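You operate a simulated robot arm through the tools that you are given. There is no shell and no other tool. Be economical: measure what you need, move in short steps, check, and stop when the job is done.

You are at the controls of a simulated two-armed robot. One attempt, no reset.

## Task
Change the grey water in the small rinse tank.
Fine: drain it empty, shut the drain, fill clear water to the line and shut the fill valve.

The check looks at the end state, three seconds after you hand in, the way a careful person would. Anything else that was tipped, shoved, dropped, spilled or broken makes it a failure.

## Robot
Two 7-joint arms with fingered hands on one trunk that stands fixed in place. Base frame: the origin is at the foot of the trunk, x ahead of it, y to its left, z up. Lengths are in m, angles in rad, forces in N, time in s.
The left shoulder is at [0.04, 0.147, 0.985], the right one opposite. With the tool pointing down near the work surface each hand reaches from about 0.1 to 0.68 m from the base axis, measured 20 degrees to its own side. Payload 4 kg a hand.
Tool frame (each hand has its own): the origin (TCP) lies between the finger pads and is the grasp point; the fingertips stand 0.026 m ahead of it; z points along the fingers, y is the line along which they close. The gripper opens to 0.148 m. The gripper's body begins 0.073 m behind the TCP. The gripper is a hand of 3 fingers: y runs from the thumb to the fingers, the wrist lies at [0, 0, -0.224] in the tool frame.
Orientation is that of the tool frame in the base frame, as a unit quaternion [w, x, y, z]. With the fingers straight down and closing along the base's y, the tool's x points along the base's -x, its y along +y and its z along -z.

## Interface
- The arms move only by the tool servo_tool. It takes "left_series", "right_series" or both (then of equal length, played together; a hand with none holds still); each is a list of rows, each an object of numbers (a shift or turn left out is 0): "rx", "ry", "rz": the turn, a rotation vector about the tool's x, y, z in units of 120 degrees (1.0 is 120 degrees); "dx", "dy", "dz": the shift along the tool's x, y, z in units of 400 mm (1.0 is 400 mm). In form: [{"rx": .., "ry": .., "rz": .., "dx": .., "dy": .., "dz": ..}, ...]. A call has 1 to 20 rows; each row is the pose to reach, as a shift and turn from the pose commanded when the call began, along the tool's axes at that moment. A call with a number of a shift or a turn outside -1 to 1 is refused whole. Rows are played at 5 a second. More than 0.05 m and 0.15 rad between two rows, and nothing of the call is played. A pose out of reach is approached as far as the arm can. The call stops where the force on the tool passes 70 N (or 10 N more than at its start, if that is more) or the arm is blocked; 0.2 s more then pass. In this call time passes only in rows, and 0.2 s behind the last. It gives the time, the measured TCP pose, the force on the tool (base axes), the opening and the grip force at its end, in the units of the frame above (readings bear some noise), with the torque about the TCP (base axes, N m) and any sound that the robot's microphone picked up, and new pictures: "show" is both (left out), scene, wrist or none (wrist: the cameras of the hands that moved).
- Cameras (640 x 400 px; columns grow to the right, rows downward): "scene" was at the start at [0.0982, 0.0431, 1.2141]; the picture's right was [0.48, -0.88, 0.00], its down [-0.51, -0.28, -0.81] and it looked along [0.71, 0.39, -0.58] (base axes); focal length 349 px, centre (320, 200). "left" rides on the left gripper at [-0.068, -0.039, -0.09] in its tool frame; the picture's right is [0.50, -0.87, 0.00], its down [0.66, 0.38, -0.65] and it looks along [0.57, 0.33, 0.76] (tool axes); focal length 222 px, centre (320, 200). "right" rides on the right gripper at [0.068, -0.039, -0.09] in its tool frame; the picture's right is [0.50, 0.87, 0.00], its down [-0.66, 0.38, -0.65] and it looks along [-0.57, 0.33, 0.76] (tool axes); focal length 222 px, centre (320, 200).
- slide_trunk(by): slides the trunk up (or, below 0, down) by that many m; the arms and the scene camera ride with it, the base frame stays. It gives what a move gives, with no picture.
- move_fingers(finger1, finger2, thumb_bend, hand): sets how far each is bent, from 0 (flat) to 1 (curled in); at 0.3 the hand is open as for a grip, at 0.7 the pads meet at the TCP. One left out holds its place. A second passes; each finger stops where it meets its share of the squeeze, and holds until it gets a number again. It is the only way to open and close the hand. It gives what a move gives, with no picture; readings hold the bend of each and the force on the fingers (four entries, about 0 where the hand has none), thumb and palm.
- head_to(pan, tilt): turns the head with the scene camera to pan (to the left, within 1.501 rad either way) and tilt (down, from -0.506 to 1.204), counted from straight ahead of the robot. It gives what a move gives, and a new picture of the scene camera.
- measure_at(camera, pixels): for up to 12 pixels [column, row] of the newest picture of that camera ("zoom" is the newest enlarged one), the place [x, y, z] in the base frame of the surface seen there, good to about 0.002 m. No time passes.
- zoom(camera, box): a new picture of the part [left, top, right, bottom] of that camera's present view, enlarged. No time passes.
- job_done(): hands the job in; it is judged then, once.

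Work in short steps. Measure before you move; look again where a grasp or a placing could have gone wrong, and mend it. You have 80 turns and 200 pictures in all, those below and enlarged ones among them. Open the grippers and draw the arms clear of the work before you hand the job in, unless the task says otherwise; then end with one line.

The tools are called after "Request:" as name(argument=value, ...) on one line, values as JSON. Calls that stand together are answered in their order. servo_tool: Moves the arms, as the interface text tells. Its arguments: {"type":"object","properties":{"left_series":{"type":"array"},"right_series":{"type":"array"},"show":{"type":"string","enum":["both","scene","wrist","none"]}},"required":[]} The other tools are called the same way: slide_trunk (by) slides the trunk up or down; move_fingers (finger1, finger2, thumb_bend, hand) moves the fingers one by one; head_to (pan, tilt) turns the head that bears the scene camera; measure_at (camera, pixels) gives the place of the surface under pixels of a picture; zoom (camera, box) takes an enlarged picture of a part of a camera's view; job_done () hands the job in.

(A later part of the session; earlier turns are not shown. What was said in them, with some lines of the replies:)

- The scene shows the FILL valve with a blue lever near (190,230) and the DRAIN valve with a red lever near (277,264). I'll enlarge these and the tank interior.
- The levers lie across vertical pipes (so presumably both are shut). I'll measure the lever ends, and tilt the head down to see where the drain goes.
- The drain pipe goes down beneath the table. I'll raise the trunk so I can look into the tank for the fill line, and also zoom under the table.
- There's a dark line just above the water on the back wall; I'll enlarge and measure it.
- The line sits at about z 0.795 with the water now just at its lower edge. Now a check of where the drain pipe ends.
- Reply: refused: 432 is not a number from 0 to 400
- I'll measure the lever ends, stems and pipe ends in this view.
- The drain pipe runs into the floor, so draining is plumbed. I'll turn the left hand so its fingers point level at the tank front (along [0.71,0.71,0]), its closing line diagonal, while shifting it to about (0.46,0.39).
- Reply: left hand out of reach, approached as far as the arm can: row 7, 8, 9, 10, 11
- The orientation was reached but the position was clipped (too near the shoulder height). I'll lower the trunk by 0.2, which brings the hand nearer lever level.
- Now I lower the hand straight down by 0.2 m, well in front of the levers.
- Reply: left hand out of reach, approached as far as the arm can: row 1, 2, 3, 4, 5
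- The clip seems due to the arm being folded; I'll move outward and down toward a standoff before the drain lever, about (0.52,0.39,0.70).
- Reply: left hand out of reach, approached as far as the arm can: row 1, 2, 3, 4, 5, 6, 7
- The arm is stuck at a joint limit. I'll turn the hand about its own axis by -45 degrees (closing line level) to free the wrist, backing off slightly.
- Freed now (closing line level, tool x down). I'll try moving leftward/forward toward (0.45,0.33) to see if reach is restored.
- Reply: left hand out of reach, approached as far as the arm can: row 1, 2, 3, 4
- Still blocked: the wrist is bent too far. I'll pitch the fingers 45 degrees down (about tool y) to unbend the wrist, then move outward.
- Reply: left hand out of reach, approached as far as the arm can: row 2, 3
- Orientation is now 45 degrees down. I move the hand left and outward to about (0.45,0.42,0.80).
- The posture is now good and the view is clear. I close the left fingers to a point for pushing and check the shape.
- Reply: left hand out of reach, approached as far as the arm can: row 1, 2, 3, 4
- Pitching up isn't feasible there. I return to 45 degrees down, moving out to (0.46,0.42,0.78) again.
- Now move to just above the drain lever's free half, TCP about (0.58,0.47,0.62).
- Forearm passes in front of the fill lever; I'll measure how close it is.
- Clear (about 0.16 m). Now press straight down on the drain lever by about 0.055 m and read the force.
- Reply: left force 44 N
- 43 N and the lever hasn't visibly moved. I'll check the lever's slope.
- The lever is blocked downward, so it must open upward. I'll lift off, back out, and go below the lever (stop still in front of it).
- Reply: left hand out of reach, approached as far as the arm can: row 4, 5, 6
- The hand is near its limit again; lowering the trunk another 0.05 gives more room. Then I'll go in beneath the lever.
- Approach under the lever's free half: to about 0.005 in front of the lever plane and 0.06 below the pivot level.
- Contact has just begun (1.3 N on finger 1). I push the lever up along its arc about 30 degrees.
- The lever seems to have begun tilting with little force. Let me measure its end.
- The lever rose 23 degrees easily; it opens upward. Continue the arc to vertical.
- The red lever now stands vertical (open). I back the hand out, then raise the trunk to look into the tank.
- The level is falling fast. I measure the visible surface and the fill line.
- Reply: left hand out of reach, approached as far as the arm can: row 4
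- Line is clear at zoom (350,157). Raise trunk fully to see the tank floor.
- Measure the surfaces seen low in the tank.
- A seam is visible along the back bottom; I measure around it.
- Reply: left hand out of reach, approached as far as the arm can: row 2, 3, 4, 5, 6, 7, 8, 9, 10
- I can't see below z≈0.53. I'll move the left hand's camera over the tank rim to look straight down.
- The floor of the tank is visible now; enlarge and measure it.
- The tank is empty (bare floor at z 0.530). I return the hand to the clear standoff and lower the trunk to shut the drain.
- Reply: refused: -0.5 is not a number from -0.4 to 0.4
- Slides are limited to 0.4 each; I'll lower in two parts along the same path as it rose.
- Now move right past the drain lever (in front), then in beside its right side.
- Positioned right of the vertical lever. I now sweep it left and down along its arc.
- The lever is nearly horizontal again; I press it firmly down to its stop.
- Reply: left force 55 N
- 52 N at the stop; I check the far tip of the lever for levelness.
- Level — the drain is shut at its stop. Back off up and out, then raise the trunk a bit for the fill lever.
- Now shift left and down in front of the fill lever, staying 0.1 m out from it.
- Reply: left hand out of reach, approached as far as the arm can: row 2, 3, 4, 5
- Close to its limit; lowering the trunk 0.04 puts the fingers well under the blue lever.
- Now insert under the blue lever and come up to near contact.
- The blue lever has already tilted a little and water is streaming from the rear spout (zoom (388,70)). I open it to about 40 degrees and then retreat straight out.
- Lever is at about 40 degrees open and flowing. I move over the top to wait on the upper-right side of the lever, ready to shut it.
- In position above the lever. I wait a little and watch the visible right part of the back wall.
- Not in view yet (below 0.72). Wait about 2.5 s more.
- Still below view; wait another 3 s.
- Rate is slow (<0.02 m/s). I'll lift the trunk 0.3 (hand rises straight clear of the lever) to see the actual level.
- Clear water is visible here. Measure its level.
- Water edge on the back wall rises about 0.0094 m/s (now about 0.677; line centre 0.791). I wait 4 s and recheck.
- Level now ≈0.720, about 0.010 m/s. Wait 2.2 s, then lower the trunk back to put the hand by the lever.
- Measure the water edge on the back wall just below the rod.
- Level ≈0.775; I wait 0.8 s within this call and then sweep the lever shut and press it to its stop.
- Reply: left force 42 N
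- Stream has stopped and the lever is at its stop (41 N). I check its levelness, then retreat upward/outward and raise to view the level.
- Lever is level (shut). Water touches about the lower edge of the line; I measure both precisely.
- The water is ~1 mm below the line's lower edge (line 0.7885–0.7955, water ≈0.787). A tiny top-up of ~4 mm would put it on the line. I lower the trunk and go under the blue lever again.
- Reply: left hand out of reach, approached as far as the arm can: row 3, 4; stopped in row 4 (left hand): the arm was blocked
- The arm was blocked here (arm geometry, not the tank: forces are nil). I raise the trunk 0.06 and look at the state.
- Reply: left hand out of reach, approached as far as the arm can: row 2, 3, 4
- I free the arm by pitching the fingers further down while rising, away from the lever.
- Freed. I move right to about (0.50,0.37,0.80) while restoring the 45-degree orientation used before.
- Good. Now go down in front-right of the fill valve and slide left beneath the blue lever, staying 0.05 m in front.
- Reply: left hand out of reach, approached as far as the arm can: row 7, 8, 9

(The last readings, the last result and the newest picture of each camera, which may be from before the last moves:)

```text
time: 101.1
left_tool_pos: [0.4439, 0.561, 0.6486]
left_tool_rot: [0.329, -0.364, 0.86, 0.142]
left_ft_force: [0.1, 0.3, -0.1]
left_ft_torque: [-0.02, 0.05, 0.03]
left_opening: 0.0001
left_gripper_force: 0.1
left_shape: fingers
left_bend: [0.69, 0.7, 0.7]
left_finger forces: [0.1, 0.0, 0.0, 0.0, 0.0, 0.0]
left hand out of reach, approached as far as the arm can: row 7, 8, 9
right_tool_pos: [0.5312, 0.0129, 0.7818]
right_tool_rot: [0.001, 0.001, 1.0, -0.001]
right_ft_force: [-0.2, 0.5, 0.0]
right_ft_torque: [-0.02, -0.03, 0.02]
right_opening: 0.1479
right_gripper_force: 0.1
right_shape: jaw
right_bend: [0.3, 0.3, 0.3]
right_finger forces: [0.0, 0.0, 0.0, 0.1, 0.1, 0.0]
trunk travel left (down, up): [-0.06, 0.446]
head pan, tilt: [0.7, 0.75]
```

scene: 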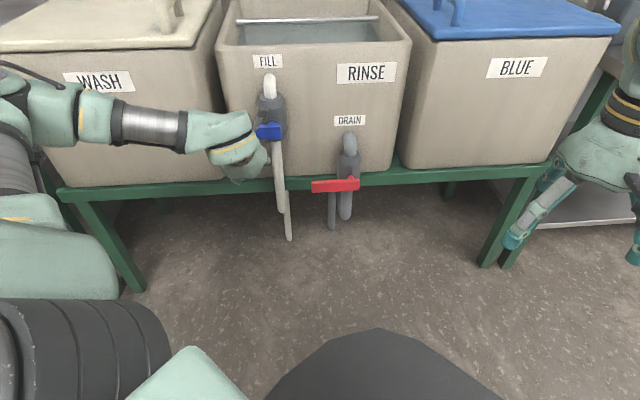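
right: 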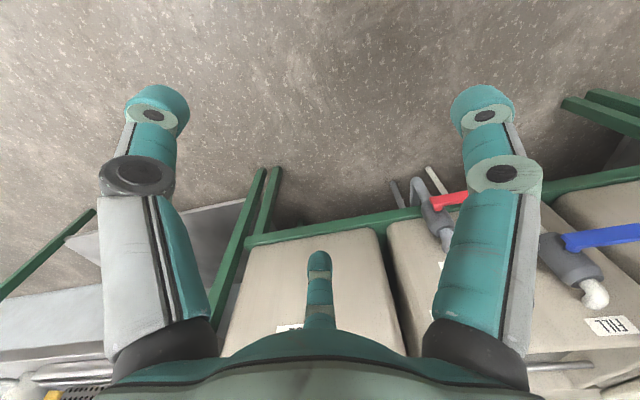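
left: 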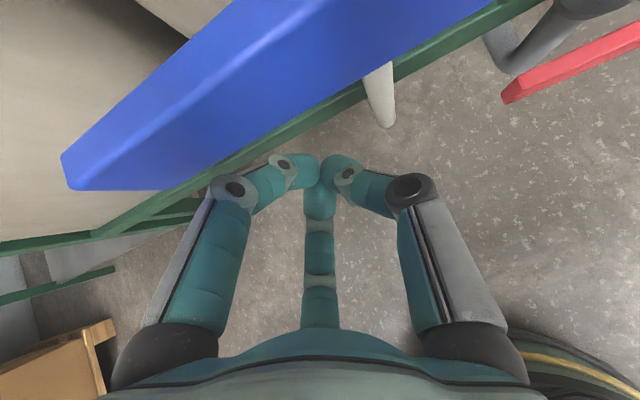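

Now a quick blip: in beneath the lever, tilt it slightly (~8°), out, over the top, and press it shut, all in one call (~1.4 s of weak flow).

Request:
servo_tool(left_series=[{"dx": 0.027, "dy": 0.01, "dz": 0.03}, {"dx": -0.022, "dy": 0.021, "dz": 0.073}, {"dx": -0.048, "dy": 0.026, "dz": 0.0435}, {"dx": 0.044, "dy": 0.026, "dz": -0.033}, {"dx": -0.022, "dy": 0.026, "dz": -0.1216}, {"dx": -0.0955, "dy": 0.021, "dz": -0.2035}, {"dx": -0.166, "dy": 0.014, "dz": -0.2815}, {"dx": -0.252, "dy": 0.014, "dz": -0.1976}, {"dx": -0.2156, "dy": 0.014, "dz": -0.1425}, {"dx": -0.187, "dy": 0.014, "dz": -0.111}, {"dx": -0.1785, "dy": 0.014, "dz": -0.1016}])

Request:
zoom(camera="scene", box=[240, 0, 400, 180])

```text
time: 103.5
left_tool_pos: [0.4579, 0.5825, 0.739]
left_tool_rot: [0.355, -0.362, 0.849, 0.149]
left_ft_force: [3.1, 5.5, 47.5]
left_ft_torque: [0.24, -0.14, 0.18]
left_opening: 0.0033
left_gripper_force: 30.0
left_shape: fingers
left_bend: [0.66, 0.72, 0.71]
left_finger forces: [0.1, 29.6, 0.1, 0.1, 31.1, 0.0]
left hand out of reach, approached as far as the arm can: row 1, 4, 5, 6
right_tool_pos: [0.5292, 0.0086, 0.7849]
right_tool_rot: [0.003, 0.0, 1.0, 0.002]
right_ft_force: [0.4, -0.4, -0.5]
right_ft_torque: [-0.03, 0.03, -0.01]
right_opening: 0.1477
right_gripper_force: 0.1
right_shape: jaw
right_bend: [0.3, 0.3, 0.3]
right_finger forces: [0.0, 0.1, 0.1, 0.1, 0.0, 0.0]
trunk travel left (down, up): [-0.06, 0.446]
head pan, tilt: [0.7, 0.75]
```

scene: 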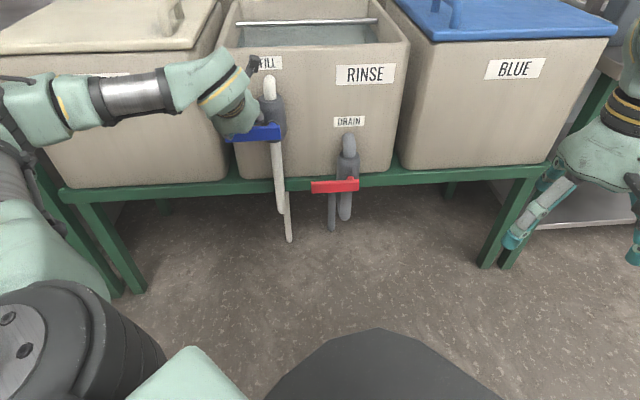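
left: 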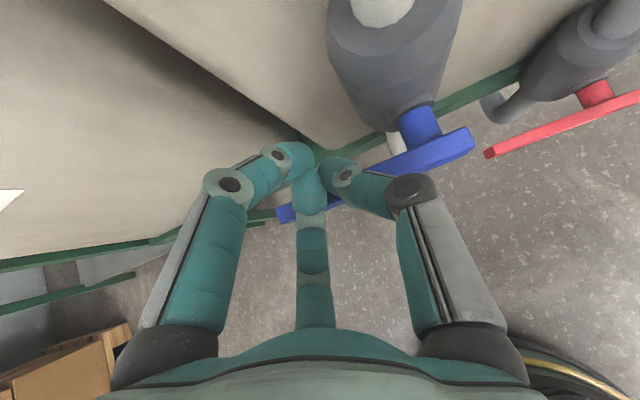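

```text
2.22 times, centred on (320, 90) of scene
```

zoom: 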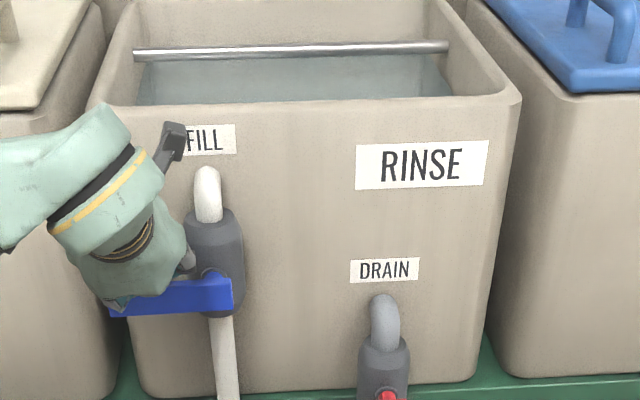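

Shut again at its stop (47 N). I check the lever, retreat, and raise to inspect the level.

Request:
measure_at(camera="left", pixels=[[284, 215], [337, 200], [400, 165], [465, 142]])

Request:
servo_tool(left_series=[{"dx": -0.04, "dz": -0.045}, {"dx": -0.08, "dz": -0.09}, {"dx": -0.01, "dz": -0.16}, {"dx": 0.05, "dz": -0.22}], show="none")

Request:
slide_trunk(by=0.3)

Request:
zoom(camera="scene", box=[290, 100, 340, 120])

Request:
zoom(camera="scene", box=[220, 60, 420, 280])

```text
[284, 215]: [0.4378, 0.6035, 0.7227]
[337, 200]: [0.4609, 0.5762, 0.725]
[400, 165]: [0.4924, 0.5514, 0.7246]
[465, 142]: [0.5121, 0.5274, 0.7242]
```

```text
time: 104.7
left_tool_pos: [0.3995, 0.5335, 0.7428]
left_tool_rot: [0.3, -0.355, 0.87, 0.164]
left_ft_force: [0.2, -0.5, -0.2]
left_ft_torque: [0.01, 0.02, -0.01]
left_opening: 0.0005
left_gripper_force: 0.1
left_shape: fingers
left_bend: [0.69, 0.7, 0.7]
left_finger forces: [0.1, 0.0, 0.0, 0.0, 0.0, 0.0]
left hand out of reach, approached as far as the arm can: row 4
right_tool_pos: [0.5302, 0.0116, 0.7809]
right_tool_rot: [0.001, -0.001, 1.0, 0.0]
right_ft_force: [-0.2, -0.2, -0.9]
right_ft_torque: [0.01, 0.0, 0.01]
right_opening: 0.1478
right_gripper_force: 0.0
right_shape: jaw
right_bend: [0.3, 0.3, 0.3]
right_finger forces: [0.0, 0.1, 0.0, 0.0, 0.0, 0.0]
trunk travel left (down, up): [-0.06, 0.446]
head pan, tilt: [0.7, 0.75]
stopped in row 4 (left hand): the arm was blocked; the commanded pose is now the measured one
```

```text
time: 107.7
left_tool_pos: [0.4005, 0.533, 1.0425]
left_tool_rot: [0.3, -0.355, 0.87, 0.164]
left_ft_force: [0.8, 0.1, 0.3]
left_ft_torque: [0.02, 0.0, -0.04]
left_opening: 0.0007
left_gripper_force: 0.1
left_shape: fingers
left_bend: [0.69, 0.7, 0.7]
left_finger forces: [0.0, 0.0, 0.0, 0.1, 0.2, 0.0]
right_tool_pos: [0.5316, 0.0126, 1.0821]
right_tool_rot: [0.0, 0.001, 1.0, 0.0]
right_ft_force: [0.1, 0.7, 0.4]
right_ft_torque: [0.0, -0.02, 0.01]
right_opening: 0.148
right_gripper_force: 0.1
right_shape: jaw
right_bend: [0.3, 0.3, 0.3]
right_finger forces: [0.0, 0.0, 0.1, 0.1, 0.0, 0.1]
trunk travel left (down, up): [-0.36, 0.146]
head pan, tilt: [0.7, 0.75]
```

```text
12.80 times, centred on (315, 110) of scene
```

zoom: 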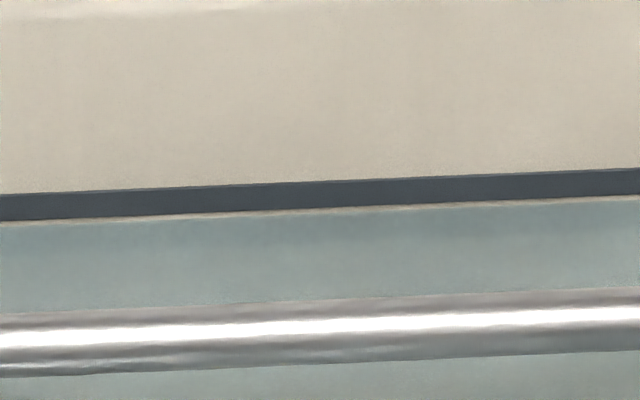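

```text
1.82 times, centred on (320, 170) of scene
```

zoom: 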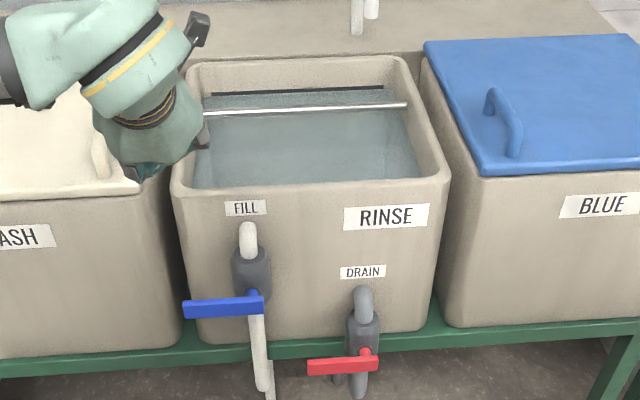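

The level is unchanged: the blip didn't tilt the lever enough, and the steady level over 17 s shows no leak either way. The water stands about 1 mm from the line's lower edge. Both levers are level at their stops and no stream is running. I open the hand, now well above and in front of the tank, and take a last look.

Request:
move_fingers(hand="left", finger1=0.3, finger2=0.3, thumb_bend=0.3)

Request:
servo_tool(left_series=[{"ry": 0.05, "dz": -0.05}, {"ry": 0.1, "dz": -0.1}, {"ry": 0.15, "dz": -0.15}], show="scene")

Request:
zoom(camera="scene", box=[255, 90, 375, 170])

```text
time: 108.7
left_tool_pos: [0.4009, 0.5331, 1.0446]
left_tool_rot: [0.3, -0.355, 0.87, 0.164]
left_ft_force: [0.5, -0.2, 0.7]
left_ft_torque: [0.03, -0.03, -0.01]
left_opening: 0.1263
left_gripper_force: 0.1
left_shape: fingers
left_bend: [0.3, 0.3, 0.3]
left_finger forces: [0.0, 0.1, 0.0, 0.0, 0.0, 0.0]
right_tool_pos: [0.5306, 0.0123, 1.0818]
right_tool_rot: [0.002, -0.001, 1.0, 0.0]
right_ft_force: [-0.6, -0.1, 0.6]
right_ft_torque: [-0.01, -0.03, 0.0]
right_opening: 0.148
right_gripper_force: 0.1
right_shape: jaw
right_bend: [0.3, 0.3, 0.3]
right_finger forces: [0.1, 0.0, 0.1, 0.0, 0.0, 0.0]
trunk travel left (down, up): [-0.36, 0.146]
head pan, tilt: [0.7, 0.75]
```

```text
time: 109.5
left_tool_pos: [0.3766, 0.5043, 1.0887]
left_tool_rot: [0.16, -0.376, 0.906, 0.106]
left_ft_force: [-0.1, -0.1, -0.6]
left_ft_torque: [-0.01, 0.0, -0.01]
left_opening: 0.1268
left_gripper_force: 0.1
left_shape: fingers
left_bend: [0.3, 0.3, 0.3]
left_finger forces: [0.0, 0.0, 0.1, 0.1, 0.0, 0.1]
right_tool_pos: [0.5312, 0.0123, 1.0813]
right_tool_rot: [0.001, 0.0, 1.0, 0.0]
right_ft_force: [0.1, -0.8, 0.3]
right_ft_torque: [0.01, 0.02, 0.0]
right_opening: 0.1478
right_gripper_force: 0.1
right_shape: jaw
right_bend: [0.3, 0.3, 0.3]
right_finger forces: [0.0, 0.0, 0.0, 0.1, 0.0, 0.0]
trunk travel left (down, up): [-0.36, 0.146]
head pan, tilt: [0.7, 0.75]
```

scene: 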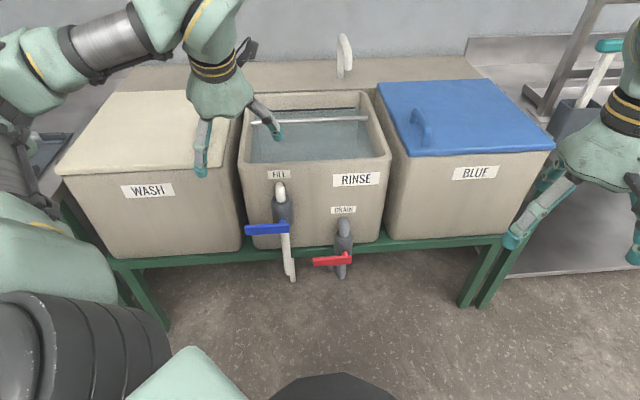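

```text
5.00 times, centred on (315, 130) of scene
```

zoom: 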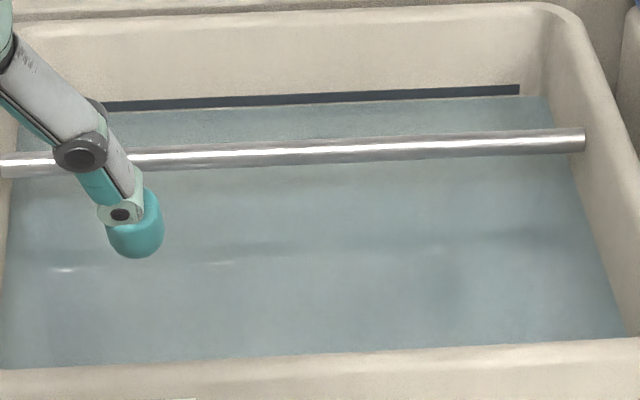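

Clear water is at the line, both levers lie level at their stops, the spout is dry and nothing else has moved. The hands are open and clear, so I hand in.

Request:
job_done()

```text
The job is handed in.
```

I drained the grey water until the tank was empty, shut the drain, filled with clear water and shut the fill valve. The water stands about 1 mm below the line's lower edge; a small top-up I tried did not raise it.
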